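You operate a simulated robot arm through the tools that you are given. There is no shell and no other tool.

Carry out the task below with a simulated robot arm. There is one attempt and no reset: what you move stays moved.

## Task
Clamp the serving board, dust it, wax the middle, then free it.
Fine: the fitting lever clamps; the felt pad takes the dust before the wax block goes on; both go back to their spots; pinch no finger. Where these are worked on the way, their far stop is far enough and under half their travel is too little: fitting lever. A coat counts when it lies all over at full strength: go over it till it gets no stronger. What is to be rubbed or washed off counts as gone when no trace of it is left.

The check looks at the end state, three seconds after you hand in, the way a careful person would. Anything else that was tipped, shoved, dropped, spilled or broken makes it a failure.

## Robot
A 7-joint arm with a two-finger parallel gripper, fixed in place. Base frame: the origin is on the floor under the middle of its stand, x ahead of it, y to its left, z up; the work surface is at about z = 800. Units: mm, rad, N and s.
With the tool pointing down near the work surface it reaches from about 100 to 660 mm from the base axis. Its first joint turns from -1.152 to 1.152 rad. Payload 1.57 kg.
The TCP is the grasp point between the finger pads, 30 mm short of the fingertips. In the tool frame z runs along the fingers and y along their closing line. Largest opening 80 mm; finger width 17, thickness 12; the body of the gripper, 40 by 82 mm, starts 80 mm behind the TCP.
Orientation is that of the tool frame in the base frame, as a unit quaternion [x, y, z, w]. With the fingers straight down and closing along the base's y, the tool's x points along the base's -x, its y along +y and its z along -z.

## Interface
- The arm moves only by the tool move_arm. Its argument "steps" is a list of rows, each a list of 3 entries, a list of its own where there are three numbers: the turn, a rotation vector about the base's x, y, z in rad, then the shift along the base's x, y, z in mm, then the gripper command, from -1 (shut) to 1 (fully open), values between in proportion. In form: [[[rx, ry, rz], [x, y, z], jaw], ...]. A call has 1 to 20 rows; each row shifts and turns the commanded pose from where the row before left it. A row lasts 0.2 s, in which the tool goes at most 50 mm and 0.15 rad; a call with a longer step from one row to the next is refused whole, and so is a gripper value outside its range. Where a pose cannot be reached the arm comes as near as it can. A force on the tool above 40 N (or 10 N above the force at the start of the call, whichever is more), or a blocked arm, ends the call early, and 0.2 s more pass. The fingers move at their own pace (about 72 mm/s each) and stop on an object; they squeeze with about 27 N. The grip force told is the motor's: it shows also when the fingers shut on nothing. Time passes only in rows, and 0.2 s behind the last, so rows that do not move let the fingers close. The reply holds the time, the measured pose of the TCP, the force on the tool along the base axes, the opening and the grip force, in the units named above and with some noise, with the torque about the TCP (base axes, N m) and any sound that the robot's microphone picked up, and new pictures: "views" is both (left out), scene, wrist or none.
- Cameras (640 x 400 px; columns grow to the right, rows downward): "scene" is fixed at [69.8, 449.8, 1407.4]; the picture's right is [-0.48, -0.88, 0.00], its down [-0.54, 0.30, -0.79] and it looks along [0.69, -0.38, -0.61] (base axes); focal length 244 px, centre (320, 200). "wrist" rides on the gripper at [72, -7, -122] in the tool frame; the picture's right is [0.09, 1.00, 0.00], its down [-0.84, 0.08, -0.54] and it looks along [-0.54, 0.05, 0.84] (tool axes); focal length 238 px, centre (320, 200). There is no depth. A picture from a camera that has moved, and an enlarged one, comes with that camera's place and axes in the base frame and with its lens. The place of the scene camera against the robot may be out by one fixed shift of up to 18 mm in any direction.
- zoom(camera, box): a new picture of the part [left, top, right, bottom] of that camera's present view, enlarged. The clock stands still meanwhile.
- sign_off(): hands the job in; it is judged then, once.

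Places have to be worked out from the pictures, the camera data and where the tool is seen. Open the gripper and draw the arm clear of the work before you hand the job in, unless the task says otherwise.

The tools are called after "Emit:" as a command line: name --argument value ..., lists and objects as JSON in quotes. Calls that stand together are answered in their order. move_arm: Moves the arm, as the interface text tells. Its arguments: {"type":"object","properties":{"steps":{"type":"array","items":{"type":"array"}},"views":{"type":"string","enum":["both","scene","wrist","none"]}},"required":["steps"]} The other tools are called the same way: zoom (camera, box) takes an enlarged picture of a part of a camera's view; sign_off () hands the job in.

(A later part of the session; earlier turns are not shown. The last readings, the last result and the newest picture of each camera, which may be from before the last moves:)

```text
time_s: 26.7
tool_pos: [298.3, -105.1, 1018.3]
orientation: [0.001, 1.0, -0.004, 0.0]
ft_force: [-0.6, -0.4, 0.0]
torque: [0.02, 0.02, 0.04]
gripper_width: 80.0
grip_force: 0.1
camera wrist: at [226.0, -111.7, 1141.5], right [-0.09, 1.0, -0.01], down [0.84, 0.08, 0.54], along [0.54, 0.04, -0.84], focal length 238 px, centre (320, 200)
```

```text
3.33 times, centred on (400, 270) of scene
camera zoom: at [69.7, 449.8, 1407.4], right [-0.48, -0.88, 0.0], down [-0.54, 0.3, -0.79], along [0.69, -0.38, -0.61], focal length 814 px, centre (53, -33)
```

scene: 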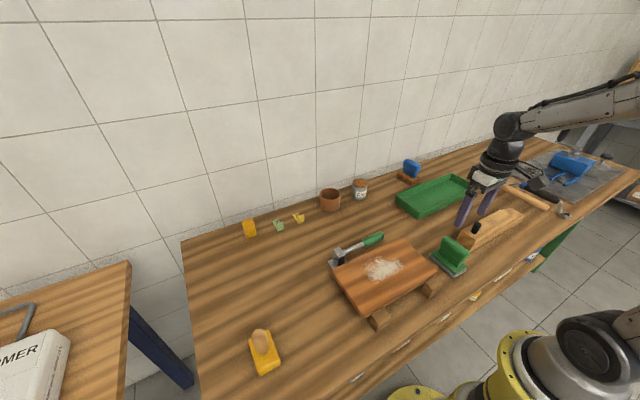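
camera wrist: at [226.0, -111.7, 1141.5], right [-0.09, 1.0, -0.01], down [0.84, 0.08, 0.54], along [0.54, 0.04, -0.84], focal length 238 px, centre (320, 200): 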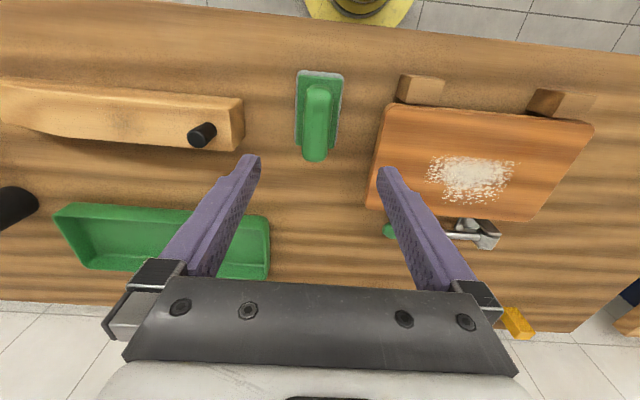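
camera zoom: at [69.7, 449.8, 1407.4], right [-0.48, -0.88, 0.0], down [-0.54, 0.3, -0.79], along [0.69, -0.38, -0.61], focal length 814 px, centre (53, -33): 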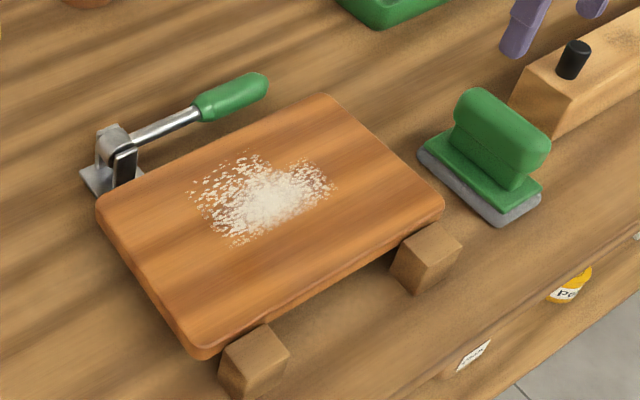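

The lever is down and horizontal. I place the felt pad at about x 253–345, y -140 to -82, with its upright handle centred near (300, -111) and its top around z = 875. I'm moving down above it to refine this before gripping.

Emit:
move_arm --steps '[[[0, 0, 0], [1, -3, -35], 1], [[0, 0, 0], [1, -3, -35], 1], [[0, 0, 0], [0, 0, 0], 1]]' --views "both"

Emit:
zoom --camera "scene" --box '[410, 190, 510, 290]'

```text
time_s: 27.5
tool_pos: [300.7, -111.0, 950.0]
orientation: [0.0, 1.0, -0.003, -0.001]
ft_force: [-0.6, 0.6, 0.0]
torque: [-0.01, 0.03, 0.02]
gripper_width: 79.9
grip_force: 0.0
camera wrist: at [228.4, -117.0, 1072.7], right [-0.09, 1.0, -0.01], down [0.84, 0.08, 0.54], along [0.54, 0.04, -0.84], focal length 238 px, centre (320, 200)
```

scene: 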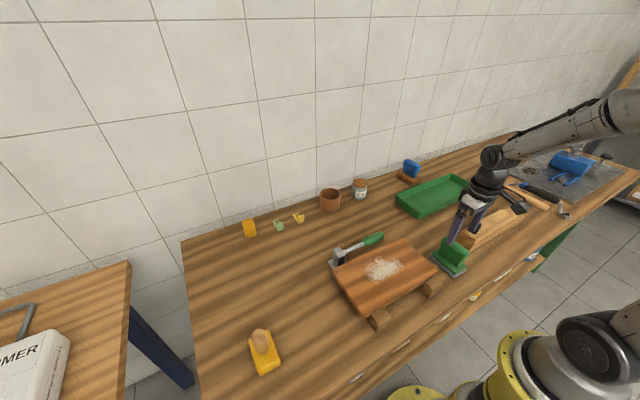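
wrist: 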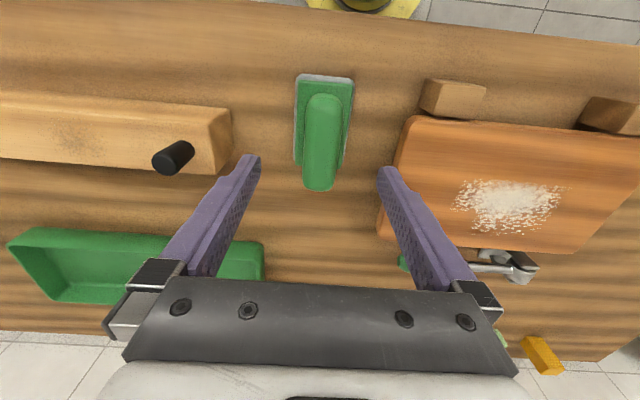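

```text
4.00 times, centred on (460, 240) of scene
camera zoom: at [69.8, 449.8, 1407.4], right [-0.48, -0.88, 0.0], down [-0.54, 0.3, -0.79], along [0.69, -0.38, -0.61], focal length 977 px, centre (-240, 40)
```

zoom: 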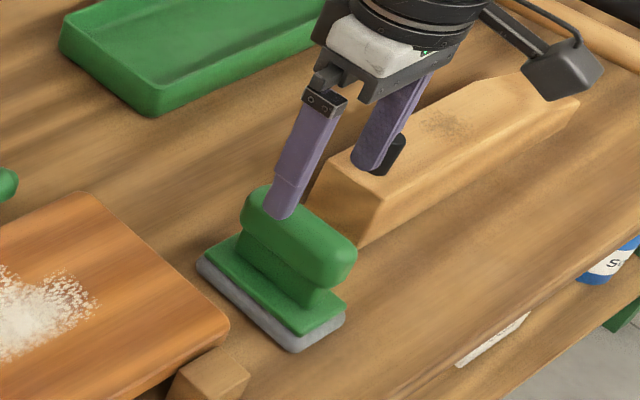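

The handle is a rounded bar on a stem, and the fingers are centred over it with clear space beside the wooden plane. I'll descend around it.

Emit:
move_arm --steps '[[[0, 0, 0], [0, 0, -30], 1], [[0, 0, 0], [0, 0, -30], 1], [[0, 0, 0], [0, 0, -22], 1], [[0, 0, 0], [0, 0, 0], 1]]' --views "both"

Emit:
zoom --camera "scene" --box '[420, 210, 500, 280]'

Emit:
zoom --camera "wrist" --box '[220, 80, 420, 280]'

```text
time_s: 28.5
tool_pos: [301.0, -111.2, 867.1]
orientation: [0.0, 1.0, -0.004, 0.001]
ft_force: [-0.6, -0.2, 0.9]
torque: [-0.01, 0.0, 0.0]
gripper_width: 79.8
grip_force: 0.0
camera wrist: at [228.5, -117.8, 989.1], right [-0.09, 1.0, -0.01], down [0.84, 0.08, 0.54], along [0.54, 0.04, -0.84], focal length 238 px, centre (320, 200)
```

scene: 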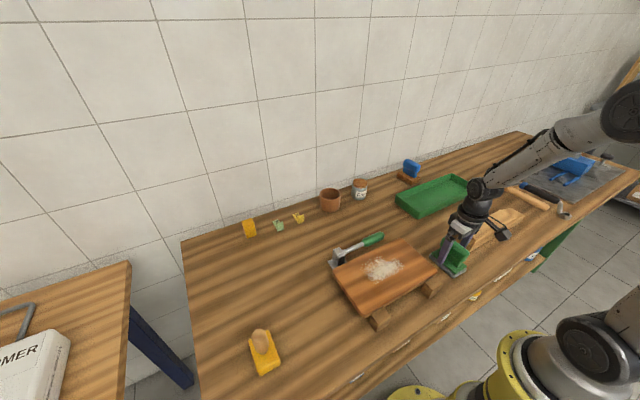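
wrist: 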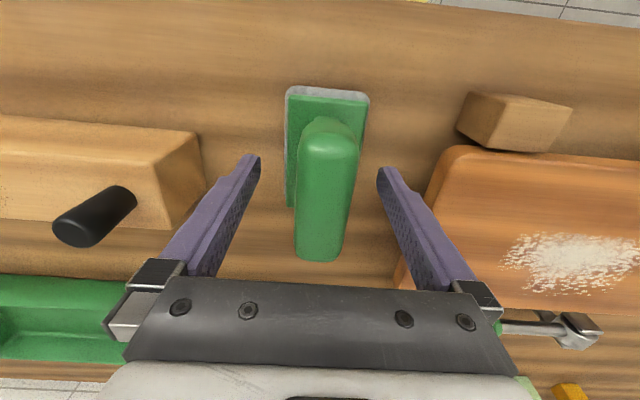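

```text
5.71 times, centred on (460, 245) of scene
camera zoom: at [69.8, 449.8, 1407.4], right [-0.48, -0.88, 0.0], down [-0.54, 0.3, -0.79], along [0.69, -0.38, -0.61], focal length 1396 px, centre (-480, -57)
```

zoom: 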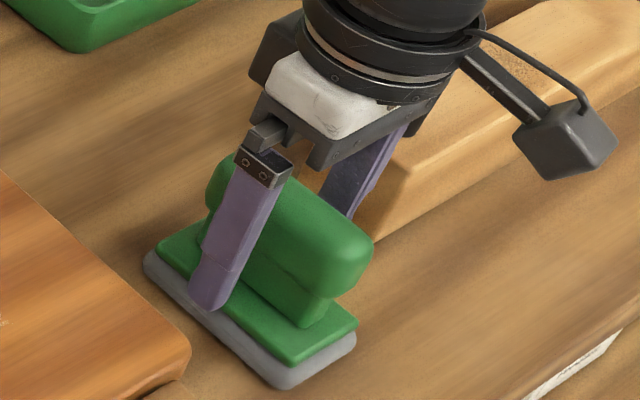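

```text
2.00 times, centred on (320, 180) of wrist
camera zoom: at [228.5, -117.8, 989.1], right [-0.09, 1.0, -0.01], down [0.84, 0.08, 0.54], along [0.54, 0.04, -0.84], focal length 477 px, centre (320, 240)
```

zoom: 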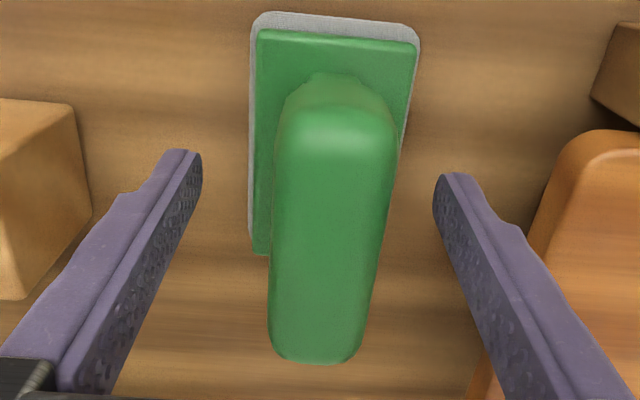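

The fingers straddle the bar, which is centred near (301, -111) with its top at about z = 884. I'm closing on it now.

Emit:
move_arm --steps '[[[0, 0, 0], [0, 0, 0], 0], [[0, 0, 0], [0, 0, 0], -1], [[0, 0, 0], [0, 0, 0], -1], [[0, 0, 0], [0, 0, 0], -1]]' --views "wrist"

```text
time_s: 29.5
tool_pos: [299.1, -111.0, 866.7]
orientation: [0.0, 1.0, -0.004, 0.0]
ft_force: [0.1, -0.2, 0.2]
torque: [0.02, 0.02, -0.01]
gripper_width: 29.5
grip_force: 27.4
camera wrist: at [228.5, -117.7, 989.4], right [-0.09, 1.0, -0.01], down [0.84, 0.08, 0.54], along [0.54, 0.04, -0.84], focal length 238 px, centre (320, 200)
```

wrist: 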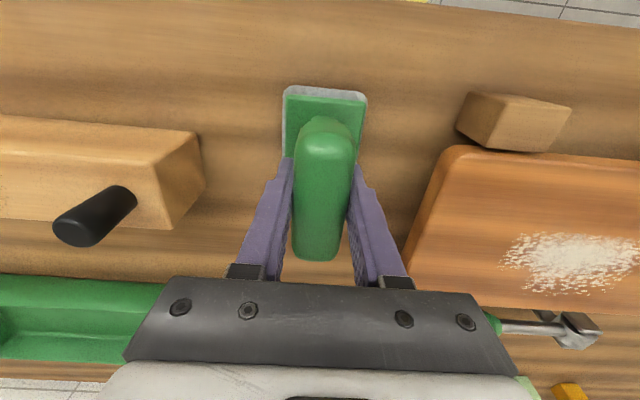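

The pad is gripped at 29.5 mm. Its spot is recorded as TCP about (300.3, -111, 866.8) with the pad on the table. I'm lifting it and carrying it over the left end of the dusty area.

Emit:
move_arm --steps '[[[0, 0, 0], [0, 0, 20], -1], [[0, 0, 0], [0, 0, 40], -1], [[0, 0, 0], [0, 0, 40], -1], [[0, 0, 0], [12, 30, 0], -1], [[0, 0, 0], [12, 30, 0], -1], [[0, 0, 0], [12, 30, 0], -1], [[0, 0, 0], [12, 30, 0], -1], [[0, 0, 0], [12, 30, 0], -1], [[0, 0, 0], [0, 0, 0], -1]]' --views "both"

Emit:
zoom --camera "scene" --box '[320, 180, 460, 330]'

```text
time_s: 31.5
tool_pos: [361.8, 40.0, 966.6]
orientation: [0.001, 1.0, -0.004, 0.002]
ft_force: [-0.2, -0.1, -0.2]
torque: [-0.02, -0.03, 0.0]
gripper_width: 0.0
grip_force: 21.2
camera wrist: at [289.2, 33.1, 1089.4], right [-0.09, 1.0, -0.01], down [0.84, 0.08, 0.54], along [0.54, 0.04, -0.84], focal length 238 px, centre (320, 200)
```

scene: 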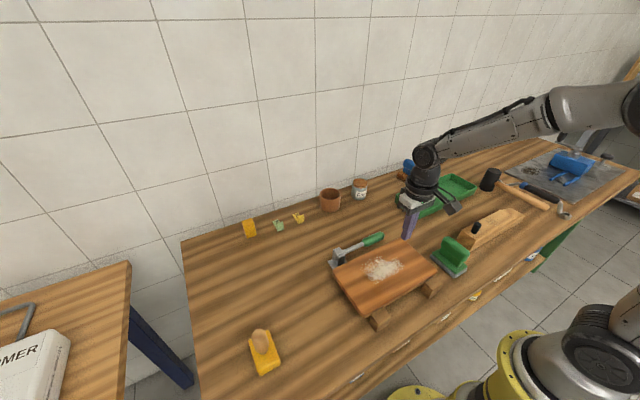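
wrist: 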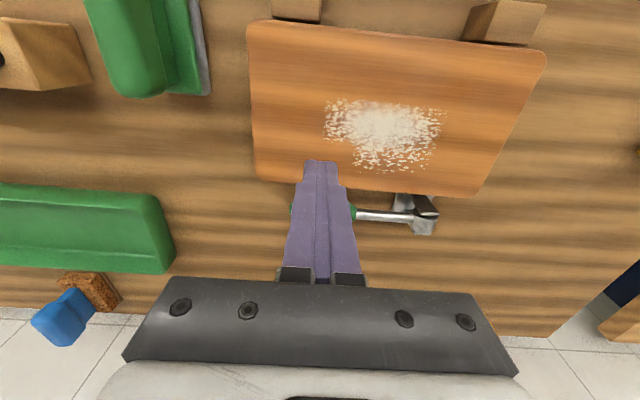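

```text
2.67 times, centred on (390, 255) of scene
camera zoom: at [69.7, 449.8, 1407.4], right [-0.48, -0.88, 0.0], down [-0.54, 0.3, -0.79], along [0.69, -0.38, -0.61], focal length 652 px, centre (133, 53)
```

zoom: 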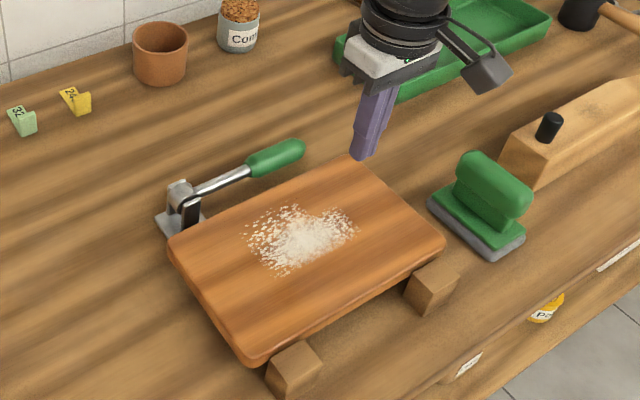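

The pad slid out of the grip and stayed near its spot, while the fingers closed on air. I'll go back over it, open the fingers, and study its shape and position more closely.

Emit:
move_arm --steps '[[[0, 0, 0], [-12, -30, 0], -1], [[0, 0, 0], [-12, -30, 0], -1], [[0, 0, 0], [-12, -30, 0], 0], [[0, 0, 0], [-12, -30, 0], 1], [[0, 0, 0], [-12, -30, 0], 1], [[0, 0, 0], [0, 0, -17], 1], [[0, 0, 0], [0, 0, 0], 1]]' --views "both"

Emit:
zoom --camera "wrist" --box '[250, 50, 400, 220]'

Emit:
zoom --camera "scene" --box '[420, 220, 490, 290]'

```text
time_s: 33.1
tool_pos: [300.2, -110.5, 946.9]
orientation: [0.0, 1.0, -0.004, 0.0]
ft_force: [0.3, 0.2, -0.4]
torque: [0.01, -0.04, 0.0]
gripper_width: 79.8
grip_force: 0.0
camera wrist: at [228.3, -116.8, 1070.5], right [-0.09, 1.0, -0.01], down [0.84, 0.08, 0.54], along [0.54, 0.04, -0.84], focal length 238 px, centre (320, 200)
```

scene: 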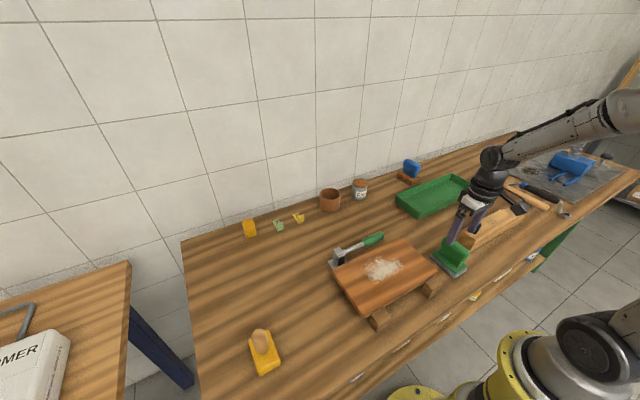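
wrist: 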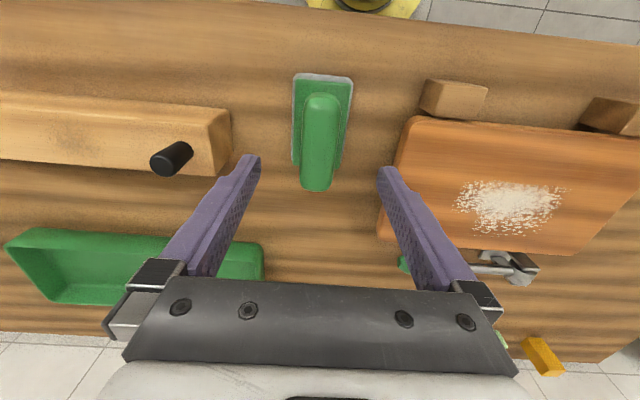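

```text
2.35 times, centred on (325, 135) of wrist
camera zoom: at [228.3, -116.8, 1070.5], right [-0.09, 1.0, -0.01], down [0.84, 0.08, 0.54], along [0.54, 0.04, -0.84], focal length 561 px, centre (308, 353)
```

zoom: 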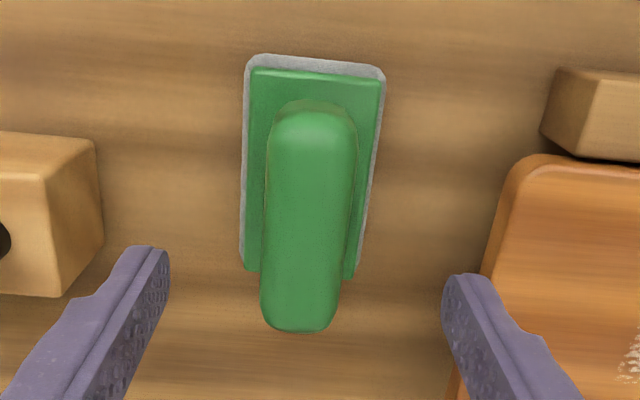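

```text
5.71 times, centred on (455, 255) of scene
camera zoom: at [69.8, 449.8, 1407.4], right [-0.48, -0.88, 0.0], down [-0.54, 0.3, -0.79], along [0.69, -0.38, -0.61], focal length 1396 px, centre (-451, -114)
```

zoom: 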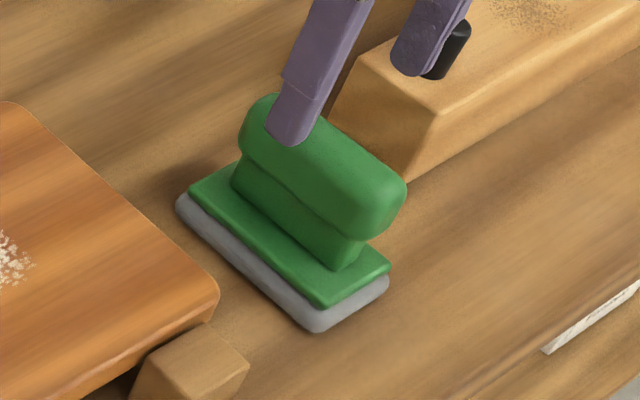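

The pad only moved about 2 mm. I'll grip again slightly lower, wait longer for the squeeze to build, and lift slowly while checking the width.

Emit:
move_arm --steps '[[[0, 0, 0], [0, -1.5, -30], 1], [[0, 0, 0], [0, 0, -30], 1], [[0, 0, 0], [0, 0, -20], 1], [[0, 0, 0], [0, 0, -8], 1], [[0, 0, 0], [0, 0, 0], 0], [[0, 0, 0], [0, 0, 0], -1], [[0, 0, 0], [0, 0, 0], -1], [[0, 0, 0], [0, 0, 0], -1], [[0, 0, 0], [0, 0, 0], -1]]' --views "both"

Emit:
zoom --camera "scene" --box '[420, 210, 500, 280]'

```text
time_s: 35.1
tool_pos: [299.7, -113.7, 859.7]
orientation: [0.0, 1.0, -0.004, -0.001]
ft_force: [0.4, -0.6, 0.9]
torque: [-0.05, -0.03, 0.03]
gripper_width: 29.5
grip_force: 26.8
camera wrist: at [228.6, -118.8, 982.7], right [-0.09, 1.0, -0.01], down [0.84, 0.08, 0.54], along [0.54, 0.04, -0.84], focal length 238 px, centre (320, 200)
```

scene: 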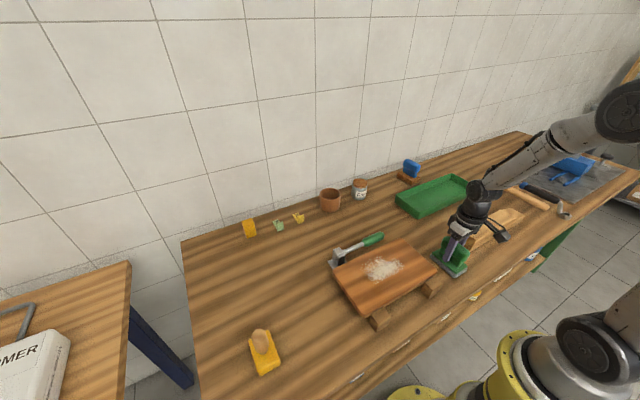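
wrist: 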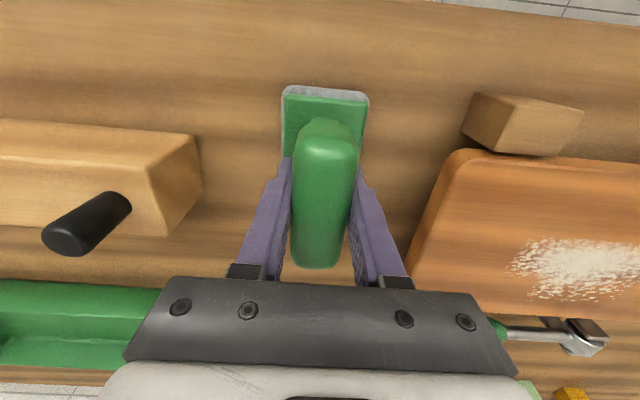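

```text
5.71 times, centred on (460, 245) of scene
camera zoom: at [69.8, 449.8, 1407.4], right [-0.48, -0.88, 0.0], down [-0.54, 0.3, -0.79], along [0.69, -0.38, -0.61], focal length 1396 px, centre (-480, -57)
```

zoom: 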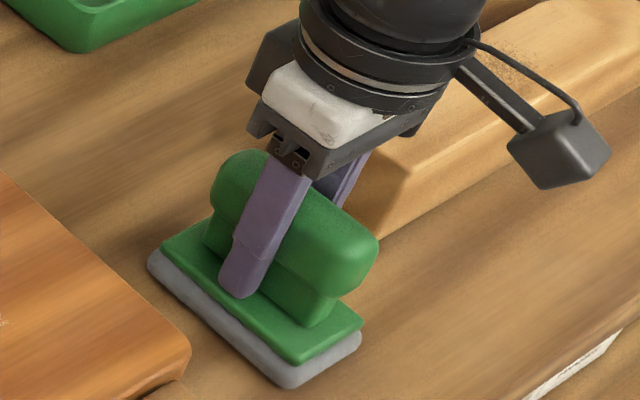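

The grip is again 29.5 mm. I'll lift slowly by 16 mm and check whether it holds.

Emit:
move_arm --steps '[[[0, 0, 0], [0, 0, 2], -1], [[0, 0, 0], [0, 0, 4], -1], [[0, 0, 0], [0, 0, 5], -1], [[0, 0, 0], [0, 0, 5], -1], [[0, 0, 0], [0, 0, 0], -1]]' --views "both"

Emit:
zoom --camera "scene" --box '[420, 210, 500, 280]'

```text
time_s: 36.3
tool_pos: [300.6, -114.4, 876.9]
orientation: [-0.001, 1.0, -0.005, 0.0]
ft_force: [0.0, -0.1, -0.8]
torque: [0.01, 0.03, 0.0]
gripper_width: 29.3
grip_force: 26.9
camera wrist: at [230.0, -119.5, 999.4], right [-0.09, 1.0, -0.01], down [0.84, 0.08, 0.54], along [0.54, 0.04, -0.84], focal length 238 px, centre (320, 200)
```

scene: 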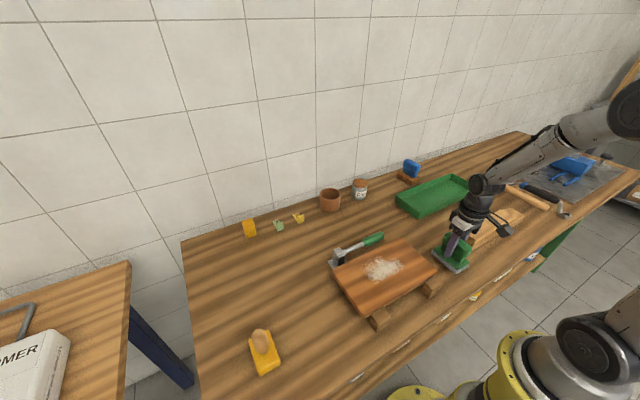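
wrist: 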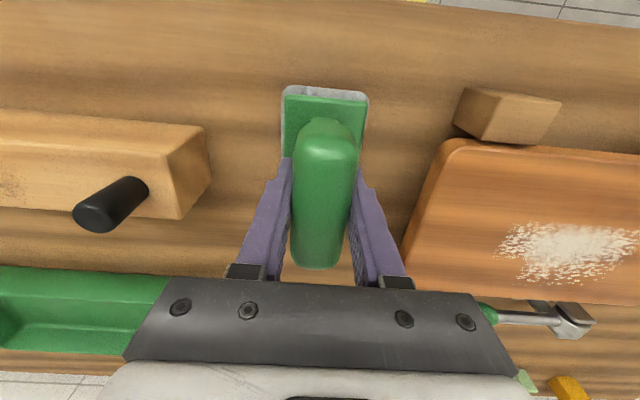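

```text
5.71 times, centred on (460, 245) of scene
camera zoom: at [69.8, 449.8, 1407.4], right [-0.48, -0.88, 0.0], down [-0.54, 0.3, -0.79], along [0.69, -0.38, -0.61], focal length 1396 px, centre (-480, -57)
```

zoom: 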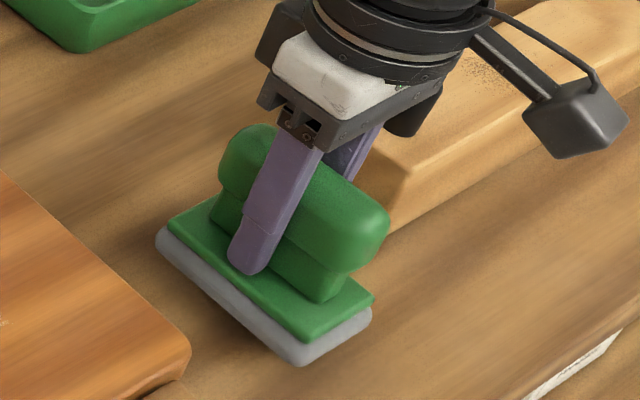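

It holds now, and the pad hangs level in the grip about 17 mm up. I'll lift it higher at a gentle pace and carry it over the board's left part.

Emit:
move_arm --steps '[[[0, 0, 0], [0, 0, 8], -1], [[0, 0, 0], [0, 0, 14], -1], [[0, 0, 0], [0, 0, 18], -1], [[0, 0, 0], [0, 0, 18], -1], [[0, 0, 0], [0, 0, 14], -1], [[0, 0, 0], [4, 8, 6], -1], [[0, 0, 0], [8, 15, 0], -1], [[0, 0, 0], [10, 20, 0], -1], [[0, 0, 0], [10, 22, 0], -1], [[0, 0, 0], [10, 22, 0], -1], [[0, 0, 0], [10, 20, 0], -1], [[0, 0, 0], [7, 15, 0], -1], [[0, 0, 0], [3, 7, 0], -1], [[0, 0, 0], [0, 0, 0], -1]]' --views "both"

Emit:
zoom --camera "scene" --box '[320, 190, 460, 330]'

```text
time_s: 39.3
tool_pos: [362.8, 16.1, 955.1]
orientation: [0.0, 1.0, -0.003, 0.0]
ft_force: [1.3, -0.4, -0.7]
torque: [0.0, -0.01, 0.02]
gripper_width: 29.2
grip_force: 26.6
camera wrist: at [290.2, 9.7, 1077.4], right [-0.09, 1.0, -0.01], down [0.84, 0.08, 0.54], along [0.54, 0.04, -0.84], focal length 238 px, centre (320, 200)
```

scene: 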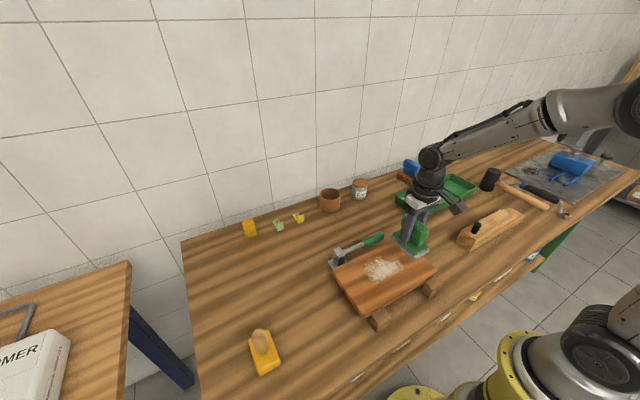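
wrist: 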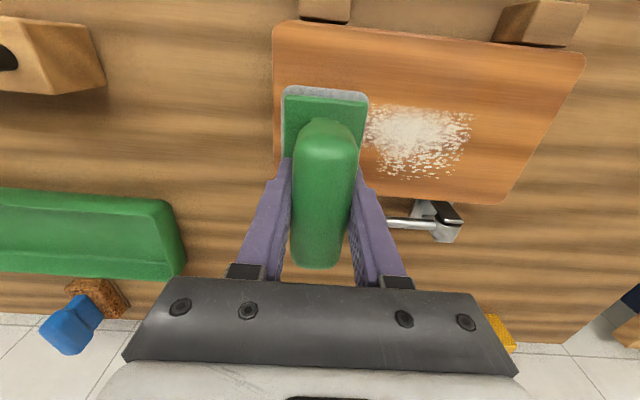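

```text
2.86 times, centred on (390, 260) of scene
camera zoom: at [69.8, 449.8, 1407.4], right [-0.48, -0.88, 0.0], down [-0.54, 0.3, -0.79], along [0.69, -0.38, -0.61], focal length 698 px, centre (120, 29)
```

zoom: 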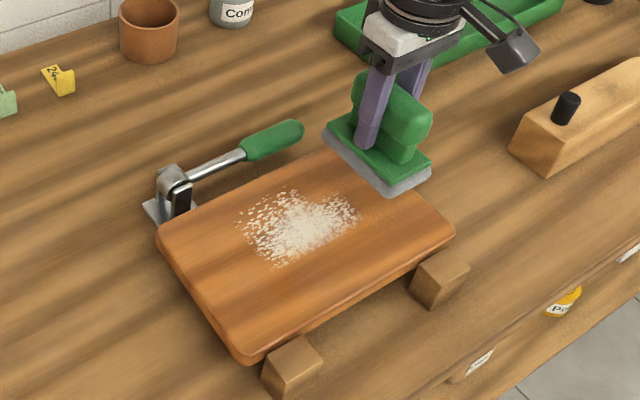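

The pad is over the board's left part with the board clear below. I'm descending gently toward contact, expected at TCP z of about 912.

Emit:
move_arm --steps '[[[0, 0, 0], [0, 2, -10], -1], [[0, 0, 0], [0, 2, -12], -1], [[0, 0, 0], [0, 0, -8], -1], [[0, 0, 0], [0, 0, -4], -1], [[0, 0, 0], [0, 0, -3], -1], [[0, 0, 0], [0, 0, 0], -1]]' --views "none"

```text
time_s: 40.7
tool_pos: [362.3, 20.6, 915.4]
orientation: [0.0, 1.0, -0.004, 0.0]
ft_force: [-0.1, 0.3, -0.5]
torque: [0.02, -0.01, 0.0]
gripper_width: 29.4
grip_force: 27.1
```

There is no contact yet at 915. I'll continue in small steps.

Emit:
move_arm --steps '[[[0, 0, 0], [0, 0, -1.5], -1], [[0, 0, 0], [0, 0, -1.5], -1], [[0, 0, 0], [0, 0, -1], -1], [[0, 0, 0], [0, 0, 0], -1]]' --views "none"

```text
time_s: 41.7
tool_pos: [362.8, 20.6, 912.4]
orientation: [0.001, 1.0, -0.004, 0.0]
ft_force: [0.5, -1.1, -0.5]
torque: [-0.02, -0.01, 0.02]
gripper_width: 29.5
grip_force: 26.9
```

Emit:
move_arm --steps '[[[0, 0, 0], [0, 0, -1.5], -1], [[0, 0, 0], [0, 0, -1.5], -1], [[0, 0, 0], [0, 0, -1], -1], [[0, 0, 0], [0, 0, 0], -1]]' --views "scene"

Emit:
zoom --camera "scene" --box '[360, 200, 450, 290]'

```text
time_s: 42.7
tool_pos: [362.6, 21.0, 910.1]
orientation: [0.0, 1.0, -0.003, 0.0]
ft_force: [-1.9, 0.6, 7.1]
torque: [0.24, 0.28, 0.04]
gripper_width: 29.6
grip_force: 27.2
```

scene: 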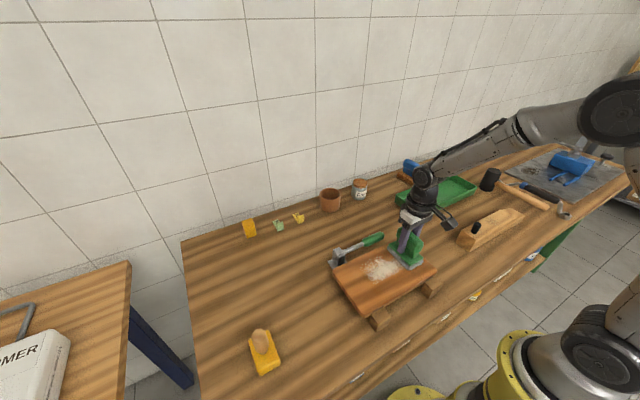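

```text
4.44 times, centred on (405, 245) of scene
camera zoom: at [69.6, 449.8, 1407.4], right [-0.48, -0.88, 0.0], down [-0.54, 0.3, -0.79], along [0.69, -0.38, -0.61], focal length 1086 px, centre (-58, 0)
```

zoom: 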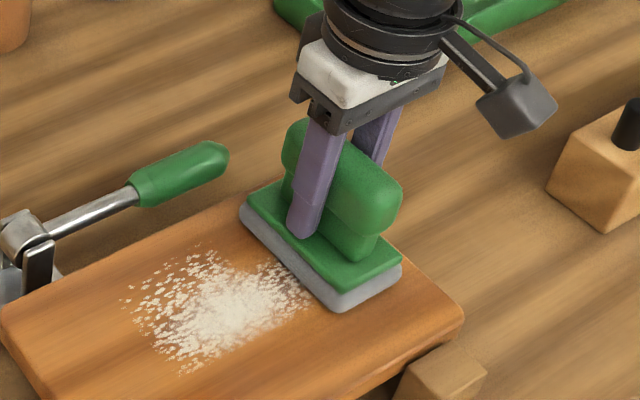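

Contact is made with about 7 N at TCP z of 910, so the board top is about z = 850. I'll sweep the pad along +y across the dust.

Emit:
move_arm --steps '[[[0, 0, 0], [0, 6, -0.3], -1], [[0, 0, 0], [0, 10, 0], -1], [[0, 0, 0], [0, 12, 0], -1], [[0, 0, 0], [0, 12, 0], -1], [[0, 0, 0], [0, 12, 0], -1], [[0, 0, 0], [0, 12, 0], -1], [[0, 0, 0], [0, 12, 0], -1], [[0, 0, 0], [0, 12, 0], -1], [[0, 0, 0], [0, 12, 0], -1], [[0, 0, 0], [0, 12, 0], -1], [[0, 0, 0], [0, 12, 0], -1], [[0, 0, 0], [0, 12, 0], -1], [[0, 0, 0], [0, 12, 0], -1], [[0, 0, 0], [0, 12, 0], -1], [[0, 0, 0], [0, 8, 0], -1], [[0, 0, 0], [0, 0, 0], -1]]' --views "both"

Emit:
zoom --camera "scene" --box '[320, 200, 450, 330]'

```text
time_s: 46.1
tool_pos: [362.3, 190.1, 909.5]
orientation: [0.0, 1.0, -0.003, 0.001]
ft_force: [0.1, -1.3, 1.5]
torque: [0.04, -0.02, 0.01]
gripper_width: 29.5
grip_force: 27.3
camera wrist: at [290.0, 183.3, 1032.6], right [-0.09, 1.0, -0.01], down [0.84, 0.08, 0.54], along [0.54, 0.04, -0.84], focal length 238 px, centre (320, 200)
```

scene: 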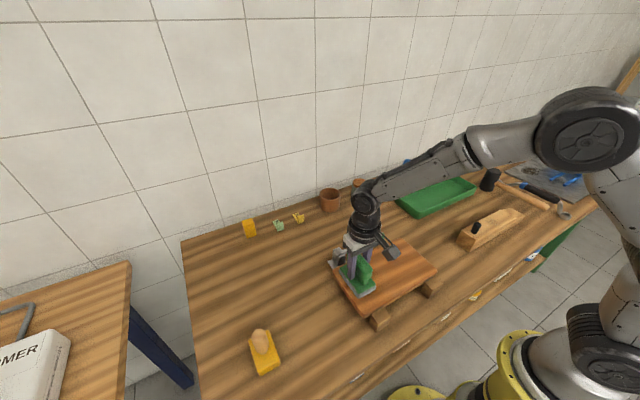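
wrist: 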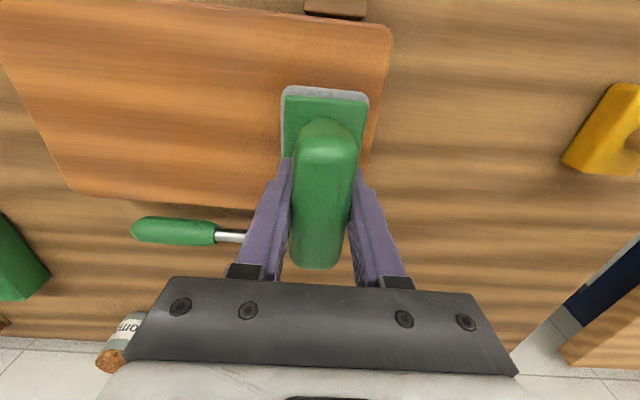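

```text
3.08 times, centred on (385, 265) of scene
camera zoom: at [69.7, 449.8, 1407.4], right [-0.48, -0.88, 0.0], down [-0.54, 0.3, -0.79], along [0.69, -0.38, -0.61], focal length 752 px, centre (120, 0)
```

zoom: 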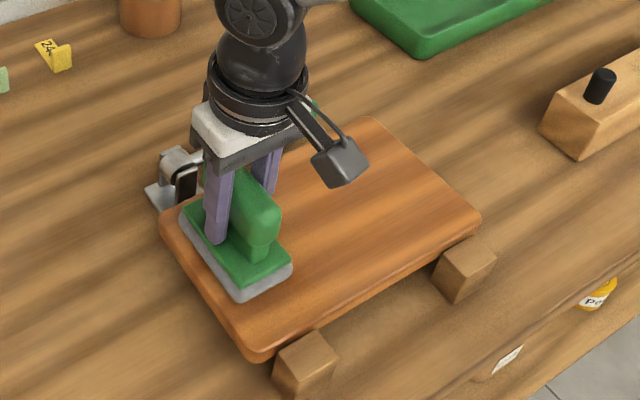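

The dust looks gone after one sweep. I'm checking closely for traces before going over it again.

Emit:
zoom --camera "wrist" --box '[20, 10, 300, 200]'

Emit:
zoom --camera "scene" --box '[370, 235, 440, 295]'

```text
2.11 times, centred on (160, 105) of wrist
camera zoom: at [290.0, 183.3, 1032.6], right [-0.09, 1.0, -0.01], down [0.84, 0.08, 0.54], along [0.54, 0.04, -0.84], focal length 502 px, centre (657, 400)
```

zoom: 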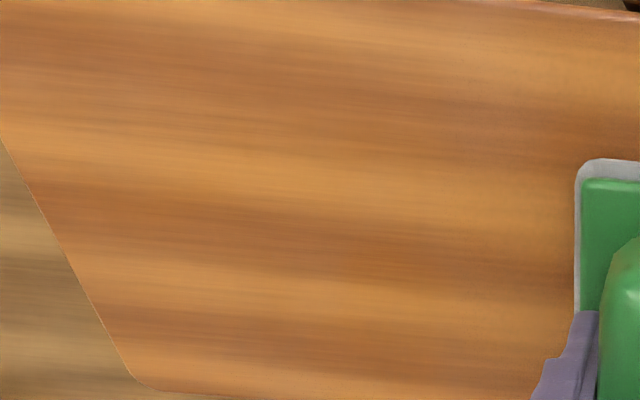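

```text
6.67 times, centred on (405, 265) of scene
camera zoom: at [69.7, 449.8, 1407.4], right [-0.48, -0.88, 0.0], down [-0.54, 0.3, -0.79], along [0.69, -0.38, -0.61], focal length 1629 px, centre (-247, -233)
```

zoom: 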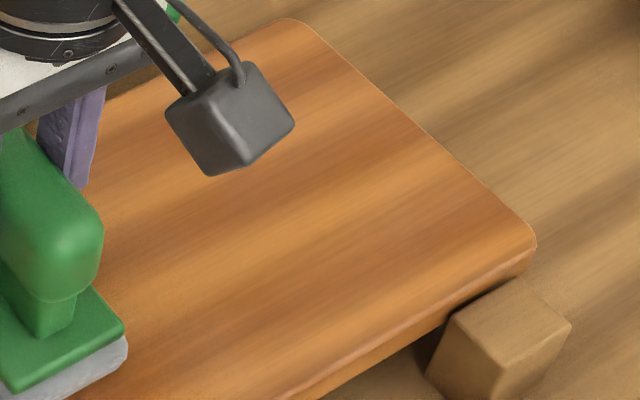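

The board looks clean. I'll make a return sweep with a little more pressure and a slight x weave to be sure.

Emit:
move_arm --steps '[[[0, 0, 0], [-4, -5, -0.6], -1], [[0, 0, 0], [-4, -10, 0], -1], [[0, 0, 0], [0, -12, 0], -1], [[0, 0, 0], [4, -12, 0], -1], [[0, 0, 0], [6, -12, 0], -1], [[0, 0, 0], [4, -12, 0], -1], [[0, 0, 0], [0, -12, 0], -1], [[0, 0, 0], [-4, -12, 0], -1], [[0, 0, 0], [-6, -12, 0], -1], [[0, 0, 0], [-4, -12, 0], -1], [[0, 0, 0], [0, -12, 0], -1], [[0, 0, 0], [4, -12, 0], -1], [[0, 0, 0], [4, -12, 0], -1], [[0, 0, 0], [0, -12, 0], -1], [[0, 0, 0], [0, -10, 0], -1], [[0, 0, 0], [0, 0, 0], -1]]' --views "both"

Emit:
zoom --camera "scene" --box '[320, 200, 450, 330]'

Emit:
zoom --camera "wrist" --box '[260, 0, 600, 210]'

```text
time_s: 49.5
tool_pos: [362.4, 18.9, 909.7]
orientation: [0.0, 1.0, -0.003, 0.001]
ft_force: [1.9, 8.2, 16.1]
torque: [0.39, 0.02, -0.07]
gripper_width: 29.6
grip_force: 26.9
camera wrist: at [290.7, 13.3, 1032.1], right [-0.09, 1.0, -0.01], down [0.84, 0.08, 0.54], along [0.54, 0.04, -0.84], focal length 238 px, centre (320, 200)
```

scene: 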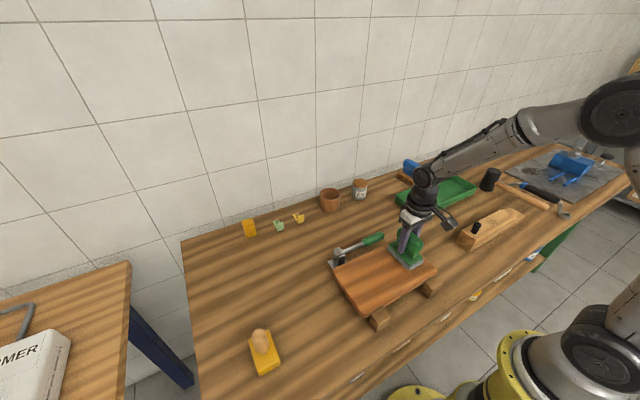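
wrist: 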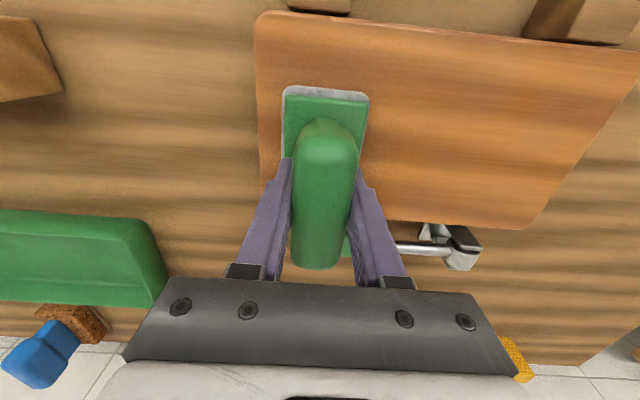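

```text
3.08 times, centred on (385, 265) of scene
camera zoom: at [69.6, 450.0, 1407.3], right [-0.48, -0.88, 0.0], down [-0.54, 0.3, -0.79], along [0.69, -0.38, -0.61], focal length 752 px, centre (120, 0)
```

zoom: 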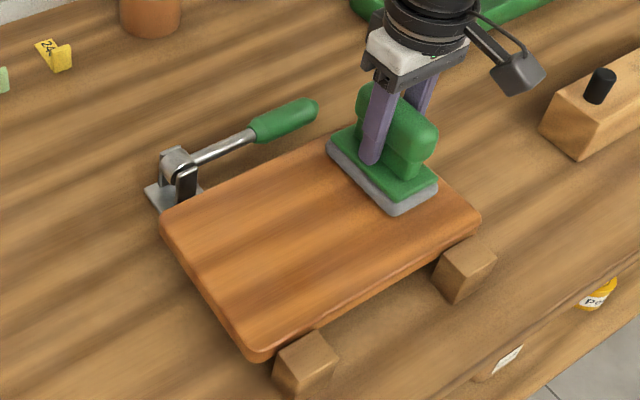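

```text
1.88 times, centred on (430, 105) of wrist
camera zoom: at [290.7, 13.3, 1032.1], right [-0.09, 1.0, -0.01], down [0.84, 0.08, 0.54], along [0.54, 0.04, -0.84], focal length 449 px, centre (113, 379)
```

zoom: 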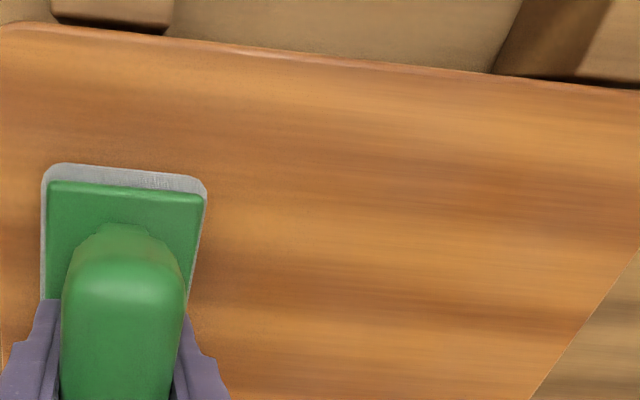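

The board is clean. I'll lift the pad gently and carry it back above its spot.

Emit:
move_arm --steps '[[[0, 0, 0], [0, 0, 3], -1], [[0, 0, 0], [0, 0, 6], -1], [[0, 0, 0], [0, 0, 12], -1], [[0, 0, 0], [0, 0, 14], -1], [[0, 0, 0], [0, 0, 10], -1], [[0, 0, 0], [-3, -7, 0], -1], [[0, 0, 0], [-7, -15, 0], -1], [[0, 0, 0], [-10, -20, 0], -1], [[0, 0, 0], [-10, -22, 0], -1], [[0, 0, 0], [-10, -22, 0], -1], [[0, 0, 0], [-10, -20, 0], -1], [[0, 0, 0], [-8, -15, 0], -1], [[0, 0, 0], [-4, -8, 0], -1], [[0, 0, 0], [0, 0, 0], -1]]' --views "both"

Emit:
zoom --camera "scene" --box '[320, 200, 450, 330]'

```text
time_s: 52.5
tool_pos: [300.5, -110.6, 953.3]
orientation: [0.0, 1.0, -0.004, 0.0]
ft_force: [0.8, -0.4, -1.1]
torque: [0.0, 0.05, -0.01]
gripper_width: 29.5
grip_force: 26.6
camera wrist: at [228.6, -117.2, 1076.6], right [-0.09, 1.0, -0.01], down [0.84, 0.08, 0.54], along [0.54, 0.04, -0.84], focal length 238 px, centre (320, 200)
```

scene: 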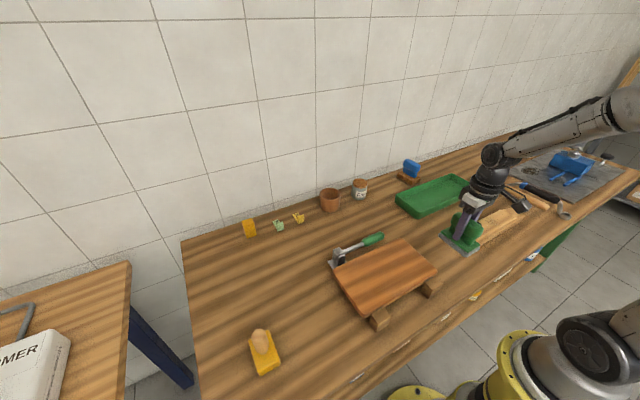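
wrist: 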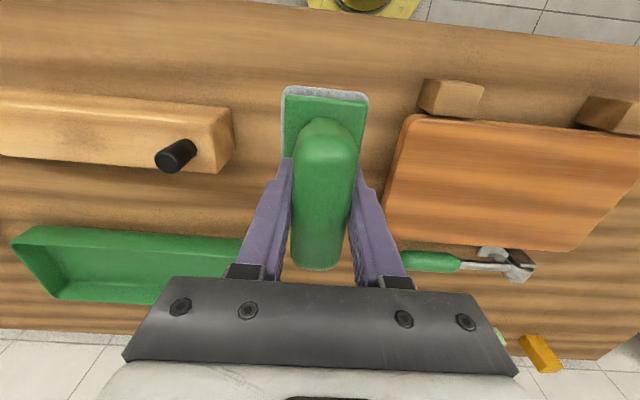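

```text
3.08 times, centred on (385, 265) of scene
camera zoom: at [69.8, 449.8, 1407.4], right [-0.48, -0.88, 0.0], down [-0.54, 0.3, -0.79], along [0.69, -0.38, -0.61], focal length 752 px, centre (120, 0)
```

zoom: 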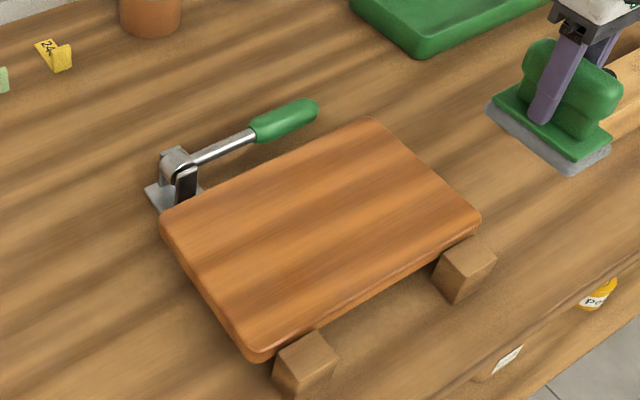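

No dust is left on the board. The pad is right above its spot, so I lower it gently to the table.

Emit:
move_arm --steps '[[[0, 0, 0], [0, 0, -10], -1], [[0, 0, 0], [0, 0, -20], -1], [[0, 0, 0], [0, 0, -22], -1], [[0, 0, 0], [0, 0, -20], -1], [[0, 0, 0], [0, 0, -12], -1], [[0, 0, 0], [0, 0, -5], -1], [[0, 0, 0], [0, 0, -2], -1], [[0, 0, 0], [0, 0, 0], -1]]' --views "none"

```text
time_s: 54.3
tool_pos: [299.7, -109.4, 861.7]
orientation: [0.0, 1.0, -0.003, 0.0]
ft_force: [0.0, 0.7, -0.9]
torque: [0.01, -0.04, -0.03]
gripper_width: 29.4
grip_force: 26.8
```

Emit:
move_arm --steps '[[[0, 0, 0], [0, -0.6, -1.2], -1], [[0, 0, 0], [0, 0, -1], -1], [[0, 0, 0], [0, 0, -0.8], -1], [[0, 0, 0], [0, 0, 0], -1]]' --views "none"

```text
time_s: 55.3
tool_pos: [300.5, -111.5, 859.6]
orientation: [-0.001, 1.0, -0.003, 0.0]
ft_force: [-1.1, 1.1, 1.9]
torque: [0.14, -0.08, 0.05]
gripper_width: 29.5
grip_force: 26.9
```

Light contact on the table shows the pad is seated at (300.5, -111.5). I'll open and rise straight up.

Emit:
move_arm --steps '[[[0, 0, 0], [0, 0, 0], -0.1], [[0, 0, 0], [0, 0, 0], 0.4], [[0, 0, 0], [0, 0, 0], 1], [[0, 0, 0], [0, 0, 0], 1], [[0, 0, 0], [0, 0, 30], 1], [[0, 0, 0], [0, 0, 40], 1], [[0, 0, 0], [0, 0, 40], 1], [[0, 0, 0], [0, 0, 40], 1], [[0, 0, 0], [0, 0, 0], 1]]' --views "both"

Emit:
zoom --camera "scene" --box '[320, 190, 480, 330]'

```text
time_s: 57.3
tool_pos: [301.6, -109.7, 1009.8]
orientation: [0.0, 1.0, -0.003, 0.0]
ft_force: [0.1, -0.2, 0.1]
torque: [-0.04, -0.01, 0.02]
gripper_width: 80.0
grip_force: 0.0
camera wrist: at [229.1, -115.2, 1132.6], right [-0.09, 1.0, -0.01], down [0.84, 0.08, 0.54], along [0.54, 0.04, -0.84], focal length 238 px, centre (320, 200)
```

scene: 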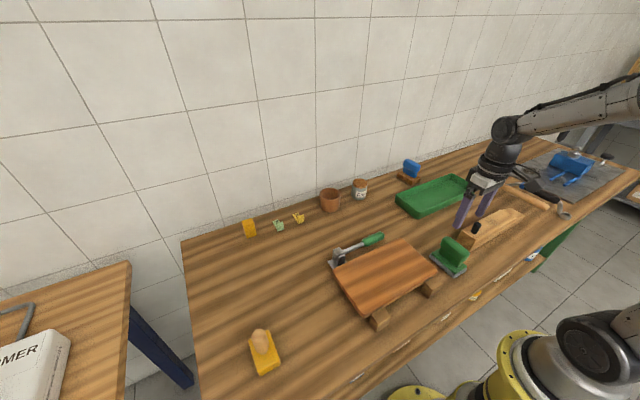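
wrist: 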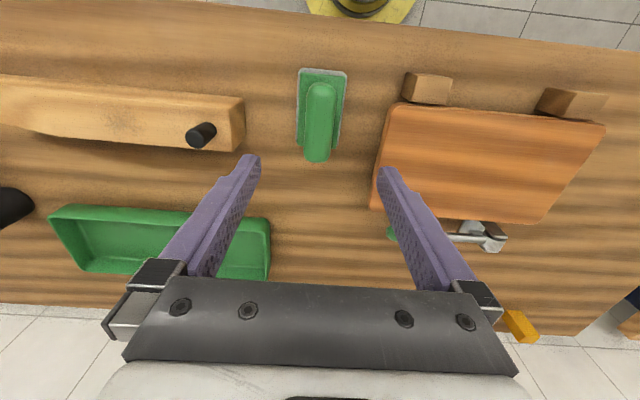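

```text
2.86 times, centred on (400, 260) of scene
camera zoom: at [69.7, 449.8, 1407.4], right [-0.48, -0.88, 0.0], down [-0.54, 0.3, -0.79], along [0.69, -0.38, -0.61], focal length 698 px, centre (91, 29)
```

zoom: 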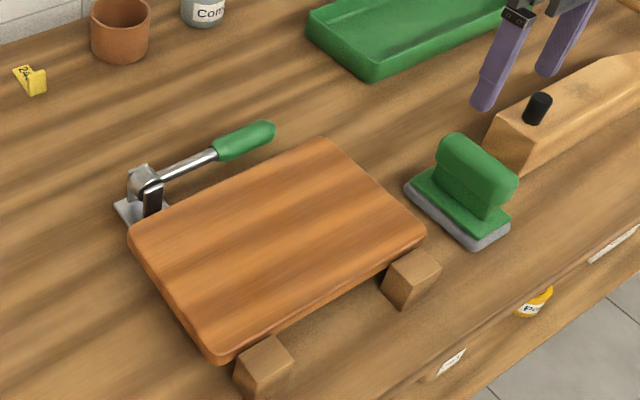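

The pad is back at its spot. Now I swing over to the wax block near (329, 464) for a closer look.

Emit:
move_arm --steps '[[[0, 0, 0], [2, 30, 0], 1], [[0, 0, 0], [2, 43, 0], 1], [[0, 0, 0], [2, 43, 0], 1], [[0, 0, 0], [2, 43, 0], 1], [[0, 0, 0], [2, 43, 0], 1], [[0, 0, 0], [2, 43, 0], 1], [[0, 0, 0], [2, 43, 0], 1], [[0, 0, 0], [2, 43, 0], 1], [[0, 0, 0], [2, 43, 0], 1], [[0, 0, 0], [2, 43, 0], 1], [[0, 0, 0], [2, 43, 0], 1], [[0, 0, 0], [2, 43, 0], 1], [[0, 0, 0], [2, 43, 0], 1], [[0, 0, 0], [2, 30, 0], 1], [[0, 0, 0], [0, 0, 0], 1]]' --views "both"

Emit:
zoom --camera "wrist" --box '[240, 40, 420, 190]'

Emit:
zoom --camera "scene" --box '[230, 310, 310, 390]'

```text
time_s: 60.5
tool_pos: [327.9, 467.3, 1009.5]
orientation: [0.0, 1.0, -0.003, 0.0]
ft_force: [0.1, -0.1, 0.0]
torque: [0.03, 0.0, 0.01]
gripper_width: 80.1
grip_force: 0.1
camera wrist: at [255.4, 461.1, 1132.3], right [-0.09, 1.0, -0.01], down [0.84, 0.08, 0.54], along [0.54, 0.04, -0.84], focal length 238 px, centre (320, 200)
```

scene: 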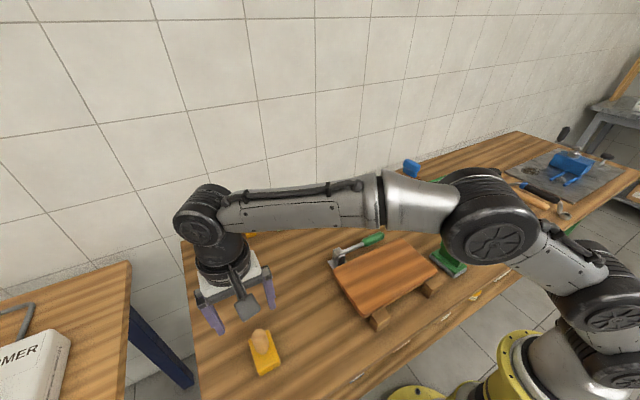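
wrist: 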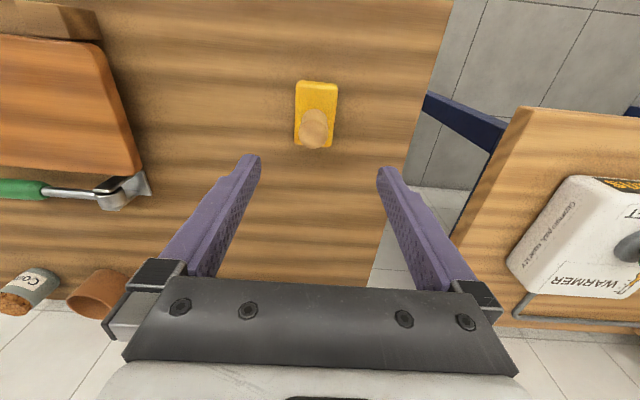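

```text
2.67 times, centred on (330, 115) of wrist
camera zoom: at [255.4, 461.1, 1132.3], right [-0.09, 1.0, -0.01], down [0.84, 0.08, 0.54], along [0.54, 0.04, -0.84], focal length 636 px, centre (293, 427)
```

zoom: 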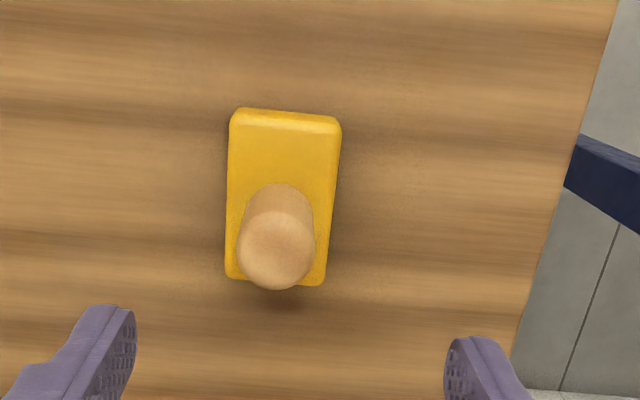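

```text
5.00 times, centred on (270, 350) of scene
camera zoom: at [69.7, 449.8, 1407.4], right [-0.48, -0.88, 0.0], down [-0.54, 0.3, -0.79], along [0.69, -0.38, -0.61], focal length 1222 px, centre (570, -550)
```

zoom: 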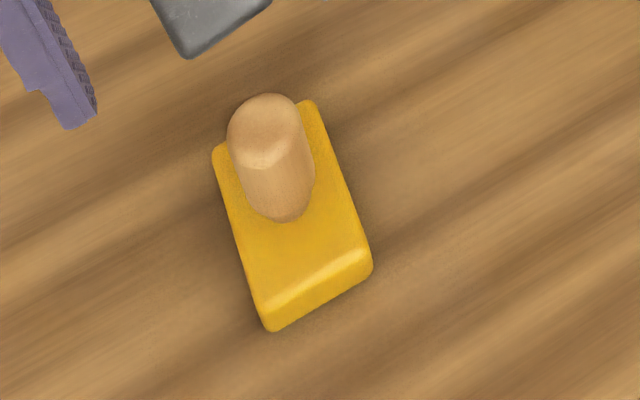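

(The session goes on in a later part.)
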